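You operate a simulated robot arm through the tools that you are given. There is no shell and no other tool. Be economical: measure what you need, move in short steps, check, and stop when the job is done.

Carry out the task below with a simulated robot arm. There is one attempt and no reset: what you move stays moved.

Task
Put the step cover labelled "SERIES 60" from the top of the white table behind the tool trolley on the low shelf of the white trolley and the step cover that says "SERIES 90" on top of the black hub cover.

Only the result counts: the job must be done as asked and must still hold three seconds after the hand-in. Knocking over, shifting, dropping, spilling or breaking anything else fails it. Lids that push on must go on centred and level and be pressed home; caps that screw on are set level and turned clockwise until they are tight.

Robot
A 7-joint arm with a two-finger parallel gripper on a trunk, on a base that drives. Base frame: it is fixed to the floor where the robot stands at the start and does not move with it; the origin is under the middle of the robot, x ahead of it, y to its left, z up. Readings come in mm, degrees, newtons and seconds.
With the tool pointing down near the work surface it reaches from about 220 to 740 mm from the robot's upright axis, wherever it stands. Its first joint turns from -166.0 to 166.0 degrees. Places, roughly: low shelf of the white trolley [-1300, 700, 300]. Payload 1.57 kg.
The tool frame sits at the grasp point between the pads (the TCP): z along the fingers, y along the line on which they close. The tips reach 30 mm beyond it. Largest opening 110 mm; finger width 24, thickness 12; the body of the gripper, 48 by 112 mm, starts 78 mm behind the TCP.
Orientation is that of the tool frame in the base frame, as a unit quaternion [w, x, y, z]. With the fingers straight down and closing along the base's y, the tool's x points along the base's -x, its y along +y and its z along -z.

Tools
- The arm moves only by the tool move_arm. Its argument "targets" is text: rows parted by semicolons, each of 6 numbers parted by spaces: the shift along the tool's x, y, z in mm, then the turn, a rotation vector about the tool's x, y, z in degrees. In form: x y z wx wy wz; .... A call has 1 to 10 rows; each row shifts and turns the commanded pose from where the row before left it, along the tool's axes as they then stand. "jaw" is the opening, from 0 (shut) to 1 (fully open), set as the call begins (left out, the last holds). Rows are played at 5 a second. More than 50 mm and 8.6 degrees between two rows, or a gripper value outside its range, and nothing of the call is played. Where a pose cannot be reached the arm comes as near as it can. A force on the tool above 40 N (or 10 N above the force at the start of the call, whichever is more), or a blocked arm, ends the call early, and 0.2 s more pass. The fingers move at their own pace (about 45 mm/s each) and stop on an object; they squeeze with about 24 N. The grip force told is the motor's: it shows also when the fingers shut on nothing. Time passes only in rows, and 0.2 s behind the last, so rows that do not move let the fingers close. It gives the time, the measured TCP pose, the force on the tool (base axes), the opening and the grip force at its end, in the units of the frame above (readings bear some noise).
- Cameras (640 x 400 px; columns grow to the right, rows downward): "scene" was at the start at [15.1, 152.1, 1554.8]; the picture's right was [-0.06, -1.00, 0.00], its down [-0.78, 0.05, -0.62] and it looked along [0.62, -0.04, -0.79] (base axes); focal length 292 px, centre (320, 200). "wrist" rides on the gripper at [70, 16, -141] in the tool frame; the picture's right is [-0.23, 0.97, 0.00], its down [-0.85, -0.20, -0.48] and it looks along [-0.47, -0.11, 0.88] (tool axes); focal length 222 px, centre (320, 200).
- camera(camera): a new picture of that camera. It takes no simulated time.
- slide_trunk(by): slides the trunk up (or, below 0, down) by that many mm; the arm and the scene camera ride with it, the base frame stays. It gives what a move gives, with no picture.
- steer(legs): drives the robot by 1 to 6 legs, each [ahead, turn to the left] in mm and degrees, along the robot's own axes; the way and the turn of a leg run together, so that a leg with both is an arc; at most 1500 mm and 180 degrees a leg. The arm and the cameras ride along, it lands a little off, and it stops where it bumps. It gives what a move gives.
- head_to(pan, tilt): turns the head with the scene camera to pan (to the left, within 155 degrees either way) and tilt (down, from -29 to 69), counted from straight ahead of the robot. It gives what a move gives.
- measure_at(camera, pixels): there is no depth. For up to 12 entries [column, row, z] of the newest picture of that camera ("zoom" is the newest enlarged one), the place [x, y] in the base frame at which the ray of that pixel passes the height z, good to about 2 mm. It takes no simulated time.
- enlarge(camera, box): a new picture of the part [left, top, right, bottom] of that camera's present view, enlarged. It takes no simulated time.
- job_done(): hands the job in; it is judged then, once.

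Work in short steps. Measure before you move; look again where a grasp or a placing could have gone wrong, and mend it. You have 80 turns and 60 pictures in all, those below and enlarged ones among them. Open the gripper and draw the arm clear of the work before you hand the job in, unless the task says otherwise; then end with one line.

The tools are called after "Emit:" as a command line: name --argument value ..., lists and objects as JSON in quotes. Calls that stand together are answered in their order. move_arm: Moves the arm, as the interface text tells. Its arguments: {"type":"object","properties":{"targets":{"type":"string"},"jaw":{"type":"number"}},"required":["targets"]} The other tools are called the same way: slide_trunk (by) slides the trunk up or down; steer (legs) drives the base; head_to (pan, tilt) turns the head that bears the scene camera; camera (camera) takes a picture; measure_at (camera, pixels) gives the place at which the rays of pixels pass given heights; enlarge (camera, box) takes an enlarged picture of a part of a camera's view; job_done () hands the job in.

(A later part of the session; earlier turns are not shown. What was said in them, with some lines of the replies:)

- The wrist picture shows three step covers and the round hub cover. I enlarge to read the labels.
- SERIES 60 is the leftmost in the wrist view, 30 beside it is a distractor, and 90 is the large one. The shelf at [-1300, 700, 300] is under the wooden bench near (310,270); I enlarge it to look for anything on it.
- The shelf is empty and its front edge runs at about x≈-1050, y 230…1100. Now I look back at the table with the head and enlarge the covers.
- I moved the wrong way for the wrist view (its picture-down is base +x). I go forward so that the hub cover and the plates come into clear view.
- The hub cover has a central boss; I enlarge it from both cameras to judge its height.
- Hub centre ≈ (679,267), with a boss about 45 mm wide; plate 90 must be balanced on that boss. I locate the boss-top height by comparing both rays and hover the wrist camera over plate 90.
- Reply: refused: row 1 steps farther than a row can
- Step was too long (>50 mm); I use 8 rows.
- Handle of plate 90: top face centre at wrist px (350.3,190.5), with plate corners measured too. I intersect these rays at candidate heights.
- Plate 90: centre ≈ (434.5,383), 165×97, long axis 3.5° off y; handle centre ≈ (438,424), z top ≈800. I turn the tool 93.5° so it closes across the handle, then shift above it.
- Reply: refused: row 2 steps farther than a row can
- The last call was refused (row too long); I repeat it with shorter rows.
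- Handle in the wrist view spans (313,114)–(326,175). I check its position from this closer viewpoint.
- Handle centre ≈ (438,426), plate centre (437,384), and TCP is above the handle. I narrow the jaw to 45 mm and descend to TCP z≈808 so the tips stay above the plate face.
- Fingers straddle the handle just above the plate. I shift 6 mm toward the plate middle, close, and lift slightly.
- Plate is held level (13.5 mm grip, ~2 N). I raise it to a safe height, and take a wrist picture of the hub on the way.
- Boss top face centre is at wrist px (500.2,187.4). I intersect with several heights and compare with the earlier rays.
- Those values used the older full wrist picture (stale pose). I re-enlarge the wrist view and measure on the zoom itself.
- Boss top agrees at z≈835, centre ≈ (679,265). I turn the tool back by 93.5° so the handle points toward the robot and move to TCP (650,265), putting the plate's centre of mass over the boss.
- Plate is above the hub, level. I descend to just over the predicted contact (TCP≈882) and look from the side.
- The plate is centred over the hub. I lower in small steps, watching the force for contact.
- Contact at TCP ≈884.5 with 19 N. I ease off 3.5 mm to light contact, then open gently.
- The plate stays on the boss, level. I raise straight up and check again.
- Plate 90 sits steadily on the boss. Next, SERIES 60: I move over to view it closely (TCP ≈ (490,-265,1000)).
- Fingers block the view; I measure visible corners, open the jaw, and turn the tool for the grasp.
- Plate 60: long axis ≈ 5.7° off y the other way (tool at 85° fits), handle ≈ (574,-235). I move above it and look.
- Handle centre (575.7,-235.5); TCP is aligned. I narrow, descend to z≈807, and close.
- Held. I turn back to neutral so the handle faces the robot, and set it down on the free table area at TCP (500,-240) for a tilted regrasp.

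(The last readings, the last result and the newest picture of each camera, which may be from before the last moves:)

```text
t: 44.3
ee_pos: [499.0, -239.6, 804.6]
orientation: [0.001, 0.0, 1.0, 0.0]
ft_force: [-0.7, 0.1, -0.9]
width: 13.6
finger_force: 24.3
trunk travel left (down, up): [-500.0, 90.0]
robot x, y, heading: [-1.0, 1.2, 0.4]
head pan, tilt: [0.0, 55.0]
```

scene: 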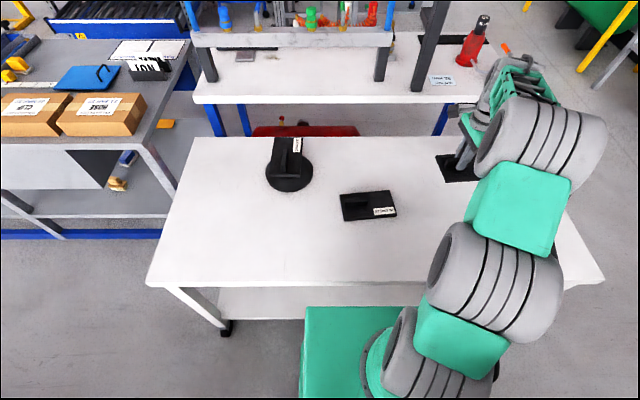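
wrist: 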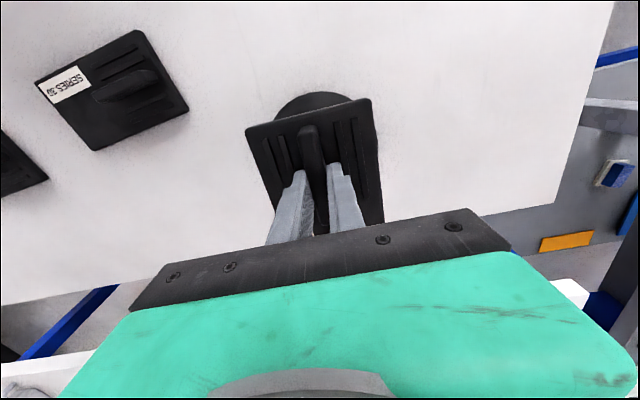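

Set at table contact. I release, rise 60 mm, then pitch the tool 50° so it points forward and down, and check.

Emit:
move_arm --targets "0 0 1 0 0 0; 0 0 0 0 0 0"

Emit:
move_arm --targets "0 0 0 0 0 0; 0 0 0 0 0 0; 0 0 0 0 0 0; 0 0 -30 0 0 0; 0 0 -40 0 0 0; 0 0 0 0 0 0" --jaw 0.42

Emit:
move_arm --targets "0 0 0 0 -8.4 0; 0 0 0 0 -8.4 0; 0 0 0 0 -8.4 0; 0 0 0 0 -8.4 0; 0 0 0 0 -8.4 0; 0 0 0 0 -8.4 0; 0 0 0 0 0 0"

Emit:
camera --camera "scene"

Emit:
camera --camera "wrist"

```text
t: 44.9
ee_pos: [499.3, -238.3, 804.2]
orientation: [0.0, 0.0, 1.0, -0.001]
ft_force: [-0.6, 1.4, 9.3]
width: 13.7
finger_force: 23.9
trunk travel left (down, up): [-500.0, 90.0]
robot x, y, heading: [2.3, 6.0, 0.1]
head pan, tilt: [0.0, 55.0]
```

```text
t: 46.3
ee_pos: [497.8, -239.5, 874.0]
orientation: [0.0, 0.0, 1.0, 0.0]
ft_force: [-0.5, 0.8, -0.2]
width: 46.1
finger_force: 0.2
trunk travel left (down, up): [-500.0, 90.0]
robot x, y, heading: [-1.7, 4.4, -0.1]
head pan, tilt: [0.0, 55.0]
```

```text
t: 47.9
ee_pos: [499.4, -238.9, 874.2]
orientation: [0.426, 0.0, 0.905, 0.0]
ft_force: [-0.7, 0.4, -0.3]
width: 46.4
finger_force: 0.1
trunk travel left (down, up): [-500.0, 90.0]
robot x, y, heading: [-0.4, 7.2, -0.3]
head pan, tilt: [0.0, 55.0]
```

```text
21 pictures are left
```

scene: 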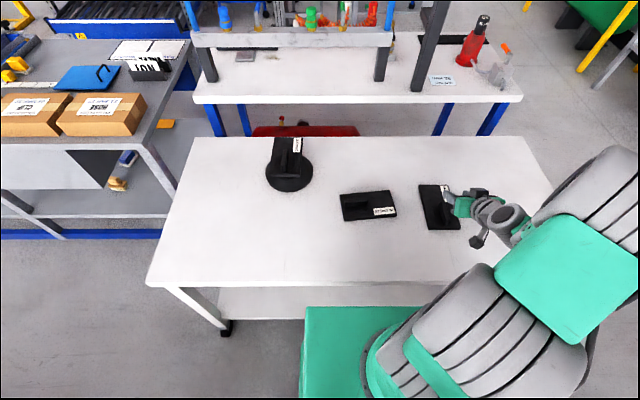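

```text
20 pictures are left
```

wrist: 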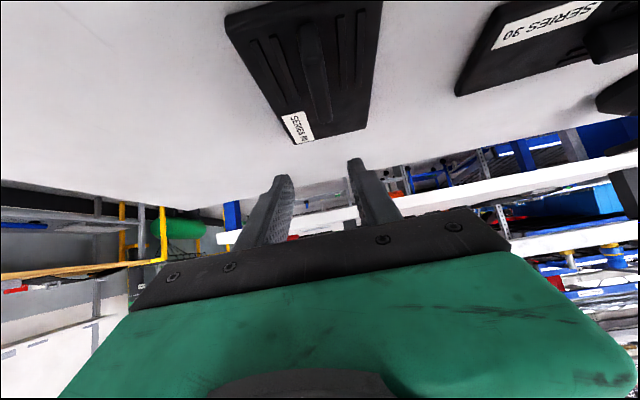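

The pitched tool is aligned over the handle. I lower 70 mm straight down (tool x/z mix), then close.

Emit:
move_arm --targets "22 0 15 0 0 0; 22 0 15 0 0 0; 10 0 8 0 0 0; 2 0 1.5 0 0 0; 0 0 0 0 0 0"

Emit:
enlarge --camera "wrist" --box '[200, 0, 440, 240]'

```text
t: 49.1
ee_pos: [494.2, -240.4, 804.7]
orientation: [0.425, -0.001, 0.905, 0.0]
ft_force: [0.4, 0.3, 0.1]
width: 46.0
finger_force: 0.0
trunk travel left (down, up): [-500.0, 90.0]
robot x, y, heading: [2.0, 1.3, 0.0]
head pan, tilt: [0.0, 55.0]
```

```text
1.67 times, centred on (320, 120) of wrist
```

zoom: 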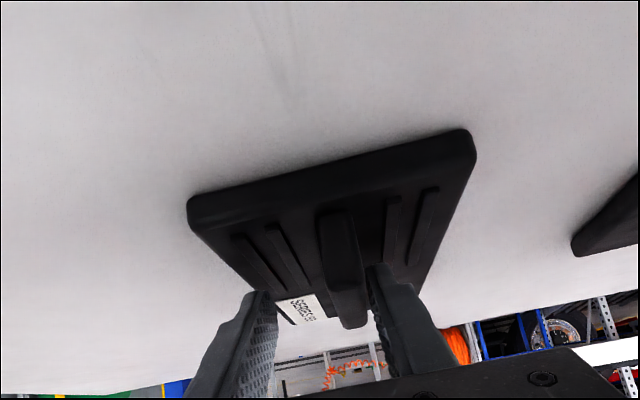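

Fingers straddle the handle, no contact. Closing and lifting.

Emit:
move_arm --targets "0 0 0 0 0 0; 0 0 0 0 0 0; 0 0 0 0 0 0; 0 0 0 0 0 0; 0 0 0 0 0 0" --jaw 0

Emit:
move_arm --targets "-22 0 -17 0 0 0; -31 0 -25 0 0 0; -31 0 -25 0 0 0; 0 0 0 0 0 0"

Emit:
enlarge --camera "wrist" --box '[200, 0, 440, 240]'

Emit:
enlarge --camera "scene" --box '[380, 130, 560, 260]'

```text
t: 50.3
ee_pos: [494.7, -239.4, 805.5]
orientation: [0.425, 0.001, 0.905, 0.0]
ft_force: [-0.5, 0.1, 0.9]
width: 13.7
finger_force: 24.2
trunk travel left (down, up): [-500.0, 90.0]
robot x, y, heading: [-2.7, 1.7, 0.3]
head pan, tilt: [0.0, 55.0]
```

```text
t: 51.3
ee_pos: [496.0, -238.5, 912.9]
orientation: [0.425, 0.0, 0.905, 0.0]
ft_force: [-0.1, 0.3, -1.9]
width: 13.7
finger_force: 24.2
trunk travel left (down, up): [-500.0, 90.0]
robot x, y, heading: [0.9, 2.3, -0.1]
head pan, tilt: [0.0, 55.0]
```

```text
1.67 times, centred on (320, 120) of wrist
```

zoom: 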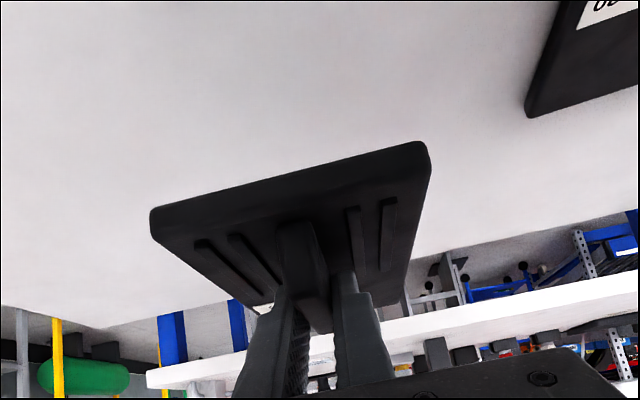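

```text
3.08 times, centred on (470, 195) of scene
```

zoom: 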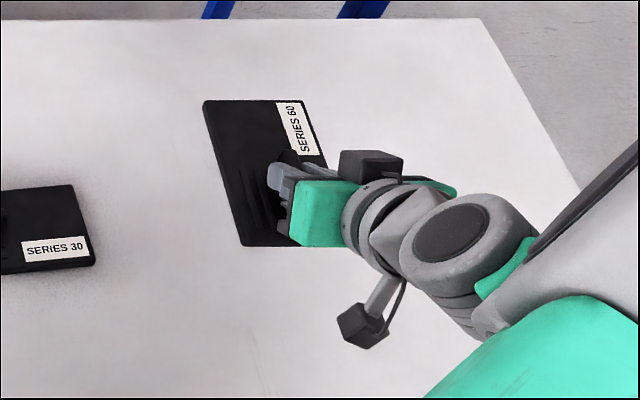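

The cover is held level with the tilted tool. I back away from the table and drive around to face the trolley: back 250, left 90°, ahead ~460, left 90°.

Emit:
steer --legs '[[-250, 0], [0, 90], [460, 0], [0, 90]]'

Emit:
head_to --pan 0 --tilt 50

Emit:
camera --camera "scene"

Emit:
camera --camera "wrist"

```text
t: 63.2
ee_pos: [-763.2, 685.8, 911.8]
orientation: [0.006, 0.905, 0.014, -0.425]
ft_force: [0.0, 0.1, -2.0]
width: 13.9
finger_force: 23.8
trunk travel left (down, up): [-500.0, 90.0]
robot x, y, heading: [-258.4, 460.0, -178.3]
head pan, tilt: [0.0, 55.0]
```

```text
t: 63.9
ee_pos: [-761.8, 686.4, 912.4]
orientation: [0.007, 0.904, 0.014, -0.426]
ft_force: [-0.4, 0.2, -1.7]
width: 13.4
finger_force: 23.7
trunk travel left (down, up): [-500.0, 90.0]
robot x, y, heading: [-260.5, 461.2, -178.3]
head pan, tilt: [0.0, 50.0]
```

```text
16 pictures are left
```

scene: 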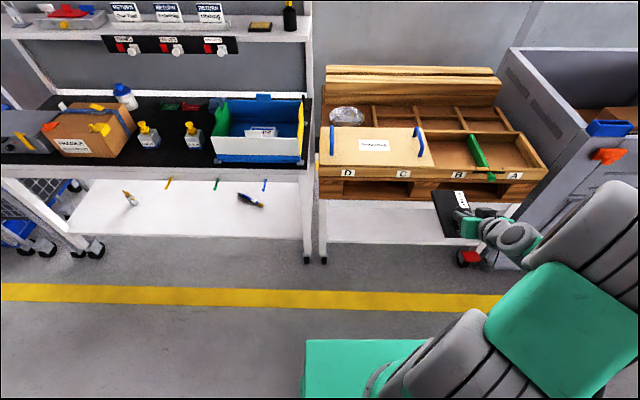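

```text
15 pictures are left
```

wrist: 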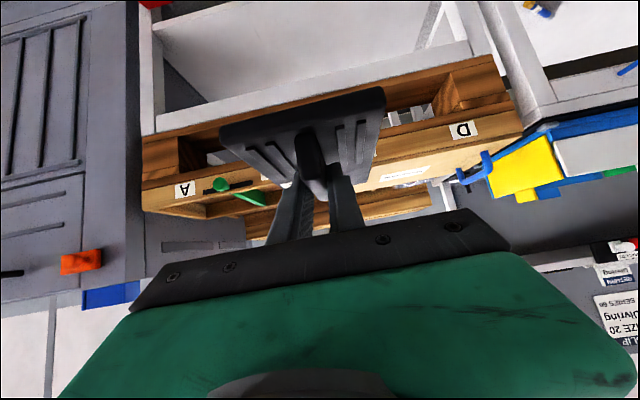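

The pallet trolley is directly ahead, and its shelf front edge is near row 243. I measure leg foot and shelf edge to get depth and height.

Emit:
enlarge --camera "scene" --box '[300, 150, 500, 280]'

Emit:
measure_at --camera "scene" --pixels '[[323, 263, 0], [470, 265, 0], [335, 243, 200], [335, 243, 250], [335, 243, 300], [430, 244, 250], [330, 203, 650], [330, 203, 600], [520, 200, 650]]'

```text
3.08 times, centred on (400, 215) of scene
```

zoom: 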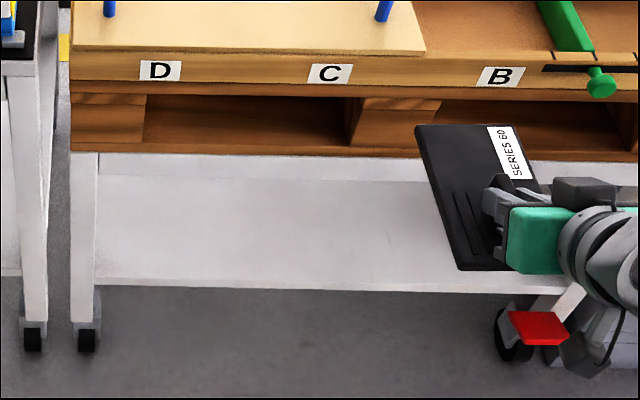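

```text
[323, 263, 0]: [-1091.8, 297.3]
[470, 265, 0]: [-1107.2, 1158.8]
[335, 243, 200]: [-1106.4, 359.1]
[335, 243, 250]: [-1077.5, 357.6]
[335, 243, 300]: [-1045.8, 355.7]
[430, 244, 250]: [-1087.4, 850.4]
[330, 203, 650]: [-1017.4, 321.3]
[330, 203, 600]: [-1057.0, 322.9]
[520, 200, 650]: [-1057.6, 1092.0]
```

Leg front ≈ x -1085. I lower the trunk 300 mm (a second viewpoint for the shelf height) and look again.

Emit:
slide_trunk --by -300

Emit:
head_to --pan 0 --tilt 40

Emit:
camera --camera "scene"

Emit:
camera --camera "wrist"

```text
t: 66.9
ee_pos: [-763.4, 685.0, 611.6]
orientation: [0.007, 0.904, 0.014, -0.426]
ft_force: [-0.6, -0.1, -2.1]
width: 14.0
finger_force: 24.0
trunk travel left (down, up): [-200.0, 390.0]
robot x, y, heading: [-256.6, 460.9, -178.2]
head pan, tilt: [0.0, 50.0]
```

```text
t: 67.6
ee_pos: [-763.1, 685.8, 613.3]
orientation: [0.007, 0.905, 0.014, -0.426]
ft_force: [-0.1, 0.3, -2.2]
width: 13.7
finger_force: 24.1
trunk travel left (down, up): [-200.0, 390.0]
robot x, y, heading: [-256.0, 463.0, -178.3]
head pan, tilt: [0.0, 40.0]
```

```text
13 pictures are left
```

scene: 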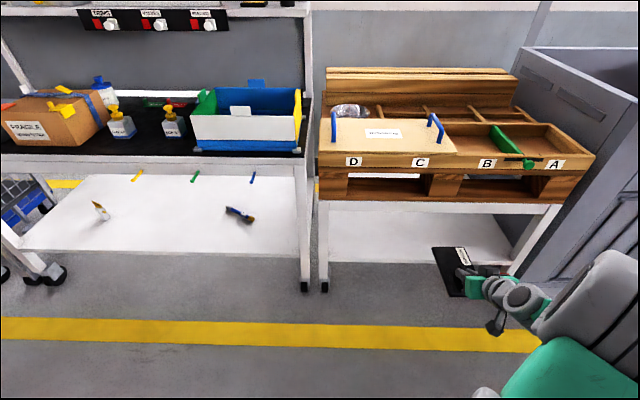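

```text
12 pictures are left
```

wrist: 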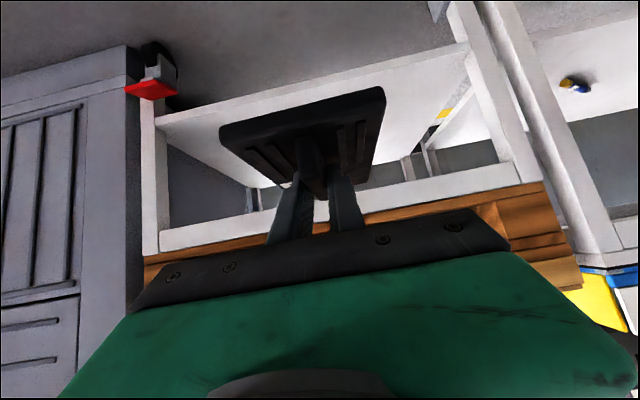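

Measuring the shelf's front edge in both new views at several heights.

Emit:
measure_at --camera "scene" --pixels '[[340, 262, 200], [340, 262, 230], [340, 262, 260], [340, 262, 300], [326, 290, 0], [330, 211, 500], [330, 211, 550], [330, 211, 600], [540, 206, 550]]'

Emit:
measure_at --camera "wrist" --pixels '[[166, 115, 200], [166, 115, 230], [166, 115, 260], [166, 115, 300], [450, 47, 200], [450, 47, 230], [450, 47, 260], [450, 47, 300], [200, 240, 500], [200, 240, 550], [200, 220, 500], [200, 220, 550]]'

Emit:
enlarge --camera "wrist" --box '[130, 20, 290, 130]'

Emit:
enlarge --camera "scene" --box '[310, 190, 450, 300]'

```text
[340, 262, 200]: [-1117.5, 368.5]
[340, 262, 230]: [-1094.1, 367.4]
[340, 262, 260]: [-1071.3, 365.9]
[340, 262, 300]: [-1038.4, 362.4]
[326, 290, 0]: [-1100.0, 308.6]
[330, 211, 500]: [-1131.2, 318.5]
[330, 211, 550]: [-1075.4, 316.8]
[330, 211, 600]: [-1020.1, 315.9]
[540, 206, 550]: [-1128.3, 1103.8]
```

```text
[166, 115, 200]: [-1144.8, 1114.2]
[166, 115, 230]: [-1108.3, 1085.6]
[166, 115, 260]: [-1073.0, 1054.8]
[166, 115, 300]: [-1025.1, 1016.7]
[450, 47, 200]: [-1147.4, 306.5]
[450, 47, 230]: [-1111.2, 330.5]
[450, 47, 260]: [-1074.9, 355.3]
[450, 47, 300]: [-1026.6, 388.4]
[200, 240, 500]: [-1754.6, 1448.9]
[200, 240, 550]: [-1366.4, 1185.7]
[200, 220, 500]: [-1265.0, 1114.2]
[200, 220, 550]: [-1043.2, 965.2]
```

```text
3.64 times, centred on (210, 75) of wrist
```

zoom: 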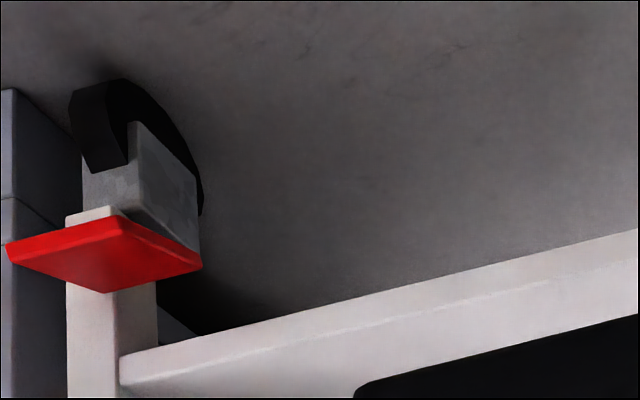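

```text
3.64 times, centred on (380, 245) of scene
```

zoom: 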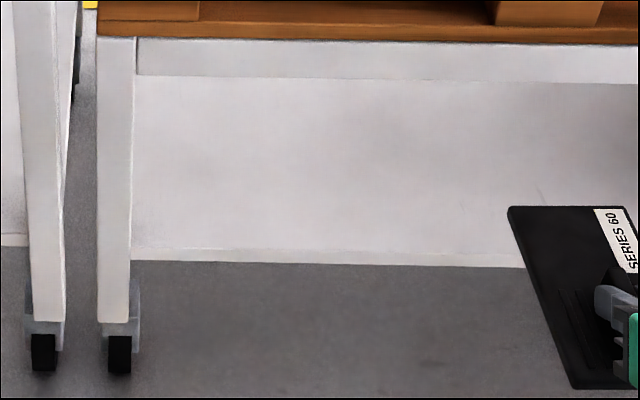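

Shelf top ≈ z 265, front edge x≈-1080, opening up to z≈545. I lower the trunk the remaining 200 mm (TCP → ~412, plate ~100 above the shelf), then drive 310 mm ahead.

Emit:
slide_trunk --by -198

Emit:
steer --legs '[[200, -1.7]]'

Emit:
camera --camera "scene"

Emit:
camera --camera "wrist"

```text
t: 69.7
ee_pos: [-762.9, 685.6, 413.3]
orientation: [0.007, 0.905, 0.015, -0.426]
ft_force: [-0.2, -0.5, -1.5]
width: 13.6
finger_force: 24.2
trunk travel left (down, up): [-2.0, 588.0]
robot x, y, heading: [-261.1, 459.1, -178.2]
head pan, tilt: [0.0, 40.0]
```

```text
t: 71.3
ee_pos: [-954.8, 696.7, 414.2]
orientation: [-0.001, 0.905, 0.0, -0.425]
ft_force: [-0.4, -0.3, -3.0]
width: 13.3
finger_force: 24.1
trunk travel left (down, up): [-2.0, 588.0]
robot x, y, heading: [-460.1, 456.1, -179.9]
head pan, tilt: [0.0, 40.0]
```

```text
9 pictures are left
```

scene: 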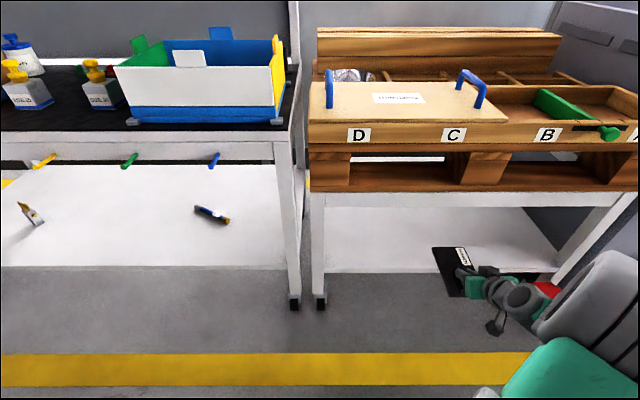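

```text
8 pictures are left
```

wrist: 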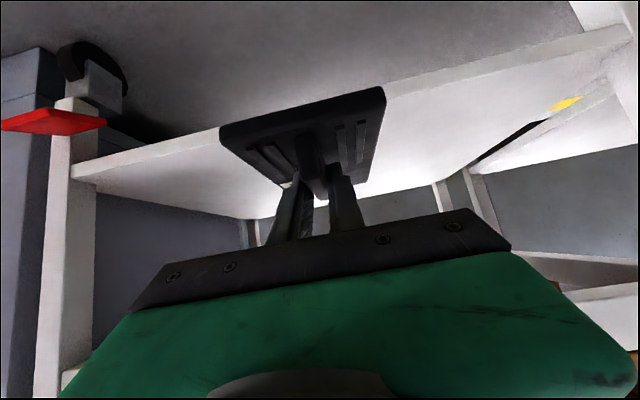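

Shelf rim is visible in the wrist view: at column ~500 bottom edge ≈ row 62, top edge ≈ row 78. I measure rim in both views.

Emit:
measure_at --camera "wrist" --pixels '[[500, 76, 250], [500, 76, 265], [500, 76, 280], [500, 76, 295], [500, 61, 240], [500, 61, 255], [150, 160, 265], [150, 160, 280]]'

Emit:
measure_at --camera "scene" --pixels '[[340, 268, 250], [340, 268, 265], [340, 268, 280], [340, 268, 295], [340, 273, 240], [340, 273, 255], [330, 206, 540], [330, 206, 560]]'

Emit:
enlarge --camera "wrist" --box '[390, 20, 550, 120]'

```text
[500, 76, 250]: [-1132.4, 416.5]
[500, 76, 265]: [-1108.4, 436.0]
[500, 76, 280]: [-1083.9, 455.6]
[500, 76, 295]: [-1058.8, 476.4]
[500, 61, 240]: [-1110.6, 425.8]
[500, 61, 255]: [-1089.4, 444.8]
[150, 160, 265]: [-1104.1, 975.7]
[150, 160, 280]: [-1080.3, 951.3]
```

```text
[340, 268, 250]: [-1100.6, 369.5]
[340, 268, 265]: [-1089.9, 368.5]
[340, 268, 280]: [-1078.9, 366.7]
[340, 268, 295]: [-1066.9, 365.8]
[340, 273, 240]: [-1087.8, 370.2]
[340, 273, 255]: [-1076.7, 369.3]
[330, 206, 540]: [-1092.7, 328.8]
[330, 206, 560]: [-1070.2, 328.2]
```

```text
4.00 times, centred on (470, 70) of wrist
```

zoom: 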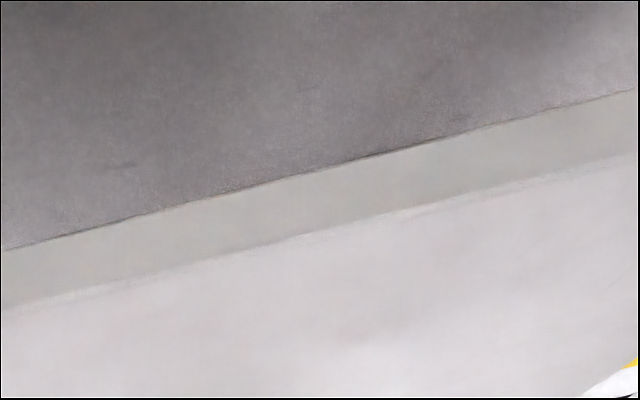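

Rim top: z≈265, x≈-1090. I target TCP x≈-1165 (rear edge ~35 mm inside). Drive 120 mm ahead, then extend the arm 90 mm horizontally.

Emit:
steer --legs '[[120, 0]]'

Emit:
move_arm --targets "-19 0 23 0 0 0; -19 0 23 0 0 0; -19 0 23 0 0 0; 0 0 0 0 0 0"

Emit:
camera --camera "scene"

```text
t: 72.6
ee_pos: [-1075.4, 696.5, 414.2]
orientation: [0.0, 0.905, 0.0, -0.426]
ft_force: [0.0, 0.9, -2.0]
width: 14.0
finger_force: 24.1
trunk travel left (down, up): [-2.0, 588.0]
robot x, y, heading: [-577.1, 454.9, -179.9]
head pan, tilt: [0.0, 40.0]
```

```text
t: 73.6
ee_pos: [-1166.9, 696.1, 414.4]
orientation: [0.001, 0.904, 0.001, -0.427]
ft_force: [-0.4, 0.6, -1.8]
width: 13.8
finger_force: 24.0
trunk travel left (down, up): [-2.0, 588.0]
robot x, y, heading: [-578.8, 458.7, -179.9]
head pan, tilt: [0.0, 40.0]
```

```text
6 pictures are left
```

scene: 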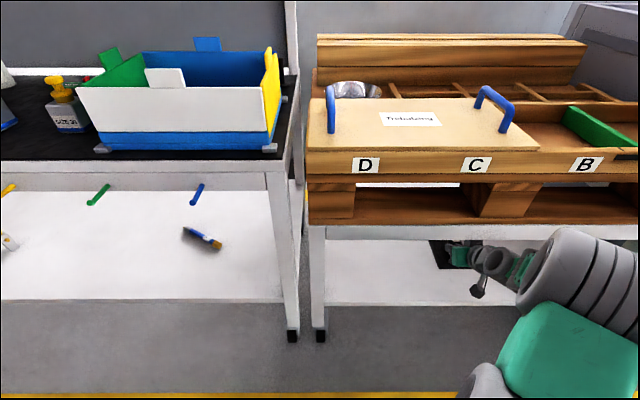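

Cover is inside over the shelf. I lower straight 85 mm, then in small steps to contact.

Emit:
move_arm --targets "23 0 19 0 0 0; 23 0 19 0 0 0; 15.5 0 13 0 0 0; 4 0 3 0 0 0; 0 0 0 0 0 0"

Emit:
move_arm --targets "3 0 2.5 0 0 0; 2.3 0 1.9 0 0 0; 0 0 0 0 0 0"

```text
t: 74.8
ee_pos: [-1164.1, 695.1, 327.5]
orientation: [0.001, 0.905, 0.001, -0.426]
ft_force: [0.0, -0.3, -2.4]
width: 13.7
finger_force: 23.7
trunk travel left (down, up): [-2.0, 588.0]
robot x, y, heading: [-578.8, 456.6, -179.8]
head pan, tilt: [0.0, 40.0]
```

```text
t: 75.6
ee_pos: [-1166.5, 696.0, 324.8]
orientation: [-0.001, 0.904, 0.002, -0.428]
ft_force: [4.0, -2.8, 17.6]
width: 13.6
finger_force: 23.9
trunk travel left (down, up): [-2.0, 588.0]
robot x, y, heading: [-576.6, 456.3, -179.7]
head pan, tilt: [0.0, 40.0]
```

Contact at TCP z≈325 with 17 N. I check in the wrist view that it's the plate lying on the shelf.

Emit:
camera --camera "wrist"

Emit:
enlarge --camera "scene" --box '[400, 220, 540, 320]'

```text
5 pictures are left
```

wrist: 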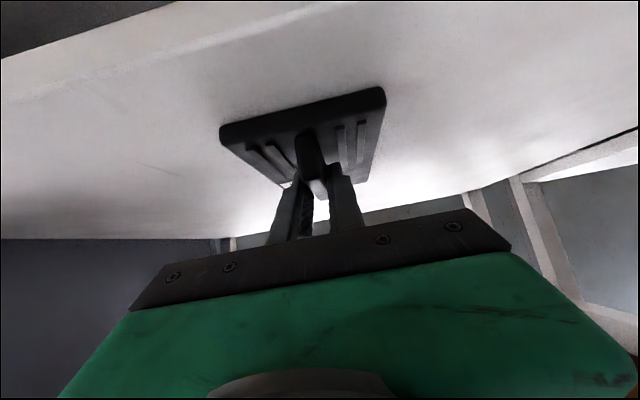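

```text
4.00 times, centred on (470, 270) of scene
```

zoom: 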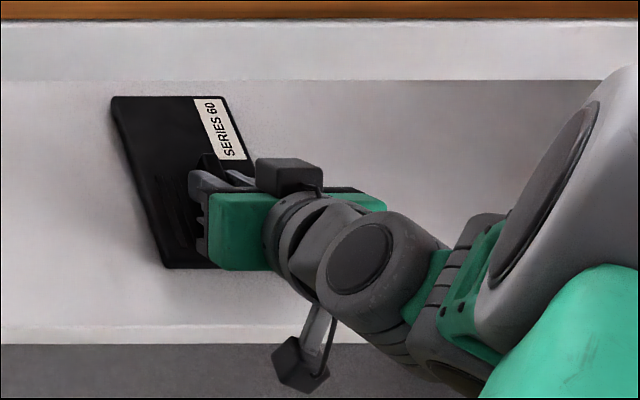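

Cover lies flat, well inside the shelf. I ease off 3 mm, open, and withdraw along the tool axis (up and back).

Emit:
move_arm --targets "-1.2 0 -1 0 0 0; -1.1 0 -0.9 0 0 0; 0 0 0 0 0 0"

Emit:
move_arm --targets "0 0 0 0 0 0; 0 0 0 0 0 0; 0 0 0 0 0 0" --jaw 0.42

Emit:
move_arm --targets "0 0 -15 0 0 0; 0 0 -25 0 0 0; 0 0 -35 0 0 0; 0 0 -35 0 0 0; 0 0 0 0 0 0"

Emit:
enlarge --camera "scene" --box '[400, 200, 560, 320]'

```text
t: 76.4
ee_pos: [-1163.7, 695.6, 324.9]
orientation: [0.0, 0.905, 0.0, -0.426]
ft_force: [-3.0, 1.2, 6.5]
width: 13.4
finger_force: 23.6
trunk travel left (down, up): [-2.0, 588.0]
robot x, y, heading: [-575.4, 454.5, -179.9]
head pan, tilt: [0.0, 40.0]
```

```text
t: 77.2
ee_pos: [-1164.5, 696.2, 325.1]
orientation: [0.0, 0.905, 0.001, -0.425]
ft_force: [0.3, 0.5, -0.3]
width: 46.1
finger_force: 0.1
trunk travel left (down, up): [-2.0, 588.0]
robot x, y, heading: [-579.3, 455.6, -180.1]
head pan, tilt: [0.0, 40.0]
```

```text
t: 78.4
ee_pos: [-1078.4, 695.4, 395.9]
orientation: [0.0, 0.905, 0.001, -0.425]
ft_force: [-1.0, 0.2, 0.4]
width: 46.3
finger_force: 0.1
trunk travel left (down, up): [-2.0, 588.0]
robot x, y, heading: [-575.6, 456.9, -180.0]
head pan, tilt: [0.0, 40.0]
```

```text
3.33 times, centred on (480, 260) of scene
```

zoom: 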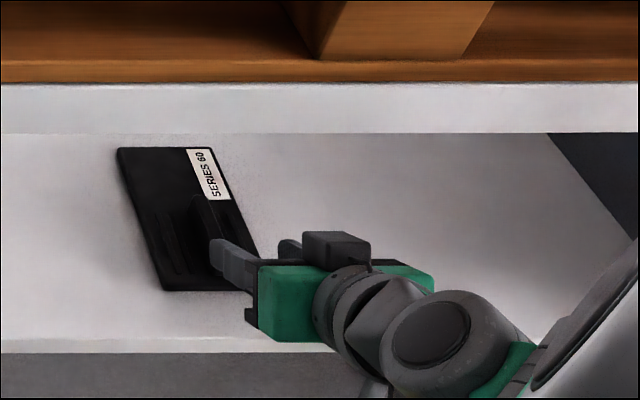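

The cover rests flat on the shelf, released. I back the robot off 300 mm and check both placements with the remaining pictures.

Emit:
steer --legs '[[-280, 0]]'

Emit:
enlarge --camera "scene" --box '[310, 160, 520, 300]'

Emit:
head_to --pan 155 --tilt 15

Emit:
camera --camera "scene"

```text
t: 80.3
ee_pos: [-797.6, 701.1, 396.0]
orientation: [-0.002, 0.905, -0.004, -0.426]
ft_force: [0.0, -0.3, -0.7]
width: 46.1
finger_force: 0.0
trunk travel left (down, up): [-2.0, 588.0]
robot x, y, heading: [-301.2, 455.8, 179.5]
head pan, tilt: [0.0, 40.0]
```

```text
2.86 times, centred on (415, 230) of scene
```

zoom: 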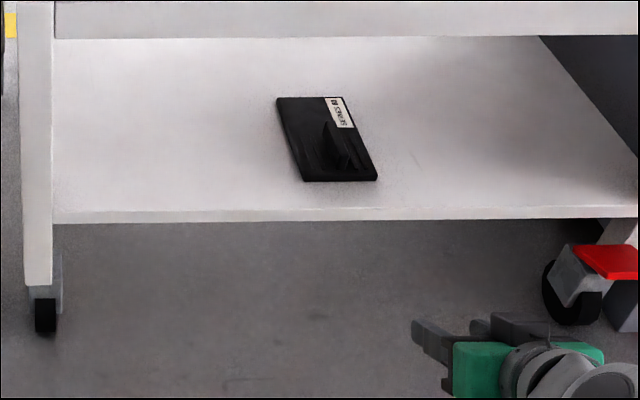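

```text
t: 82.7
ee_pos: [-797.5, 700.0, 396.0]
orientation: [-0.001, 0.905, -0.003, -0.426]
ft_force: [-0.3, -0.1, -0.9]
width: 46.2
finger_force: 0.1
trunk travel left (down, up): [-2.0, 588.0]
robot x, y, heading: [-298.7, 456.3, 179.7]
head pan, tilt: [154.7, 15.0]
```

```text
1 pictures are left
```

scene: 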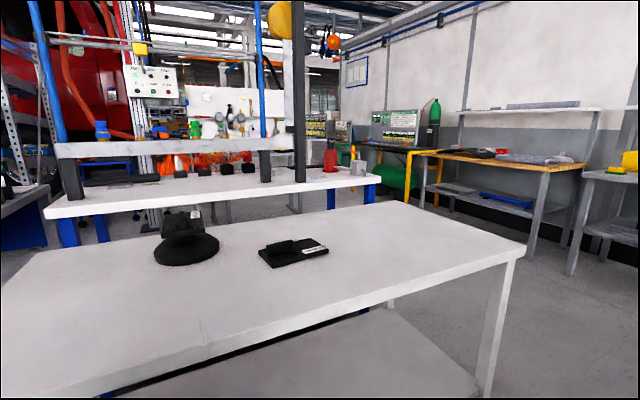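

SERIES 60 lies on the low shelf, SERIES 90 still sits on the hub cover, and nothing else moved; the gripper is open and clear. Handing in.

Emit:
job_done

```text
The job is handed in.
```

I put the SERIES 60 cover flat on the low shelf of the white trolley and balanced the SERIES 90 cover level on top of the black hub cover. The gripper was open and clear when I handed in.
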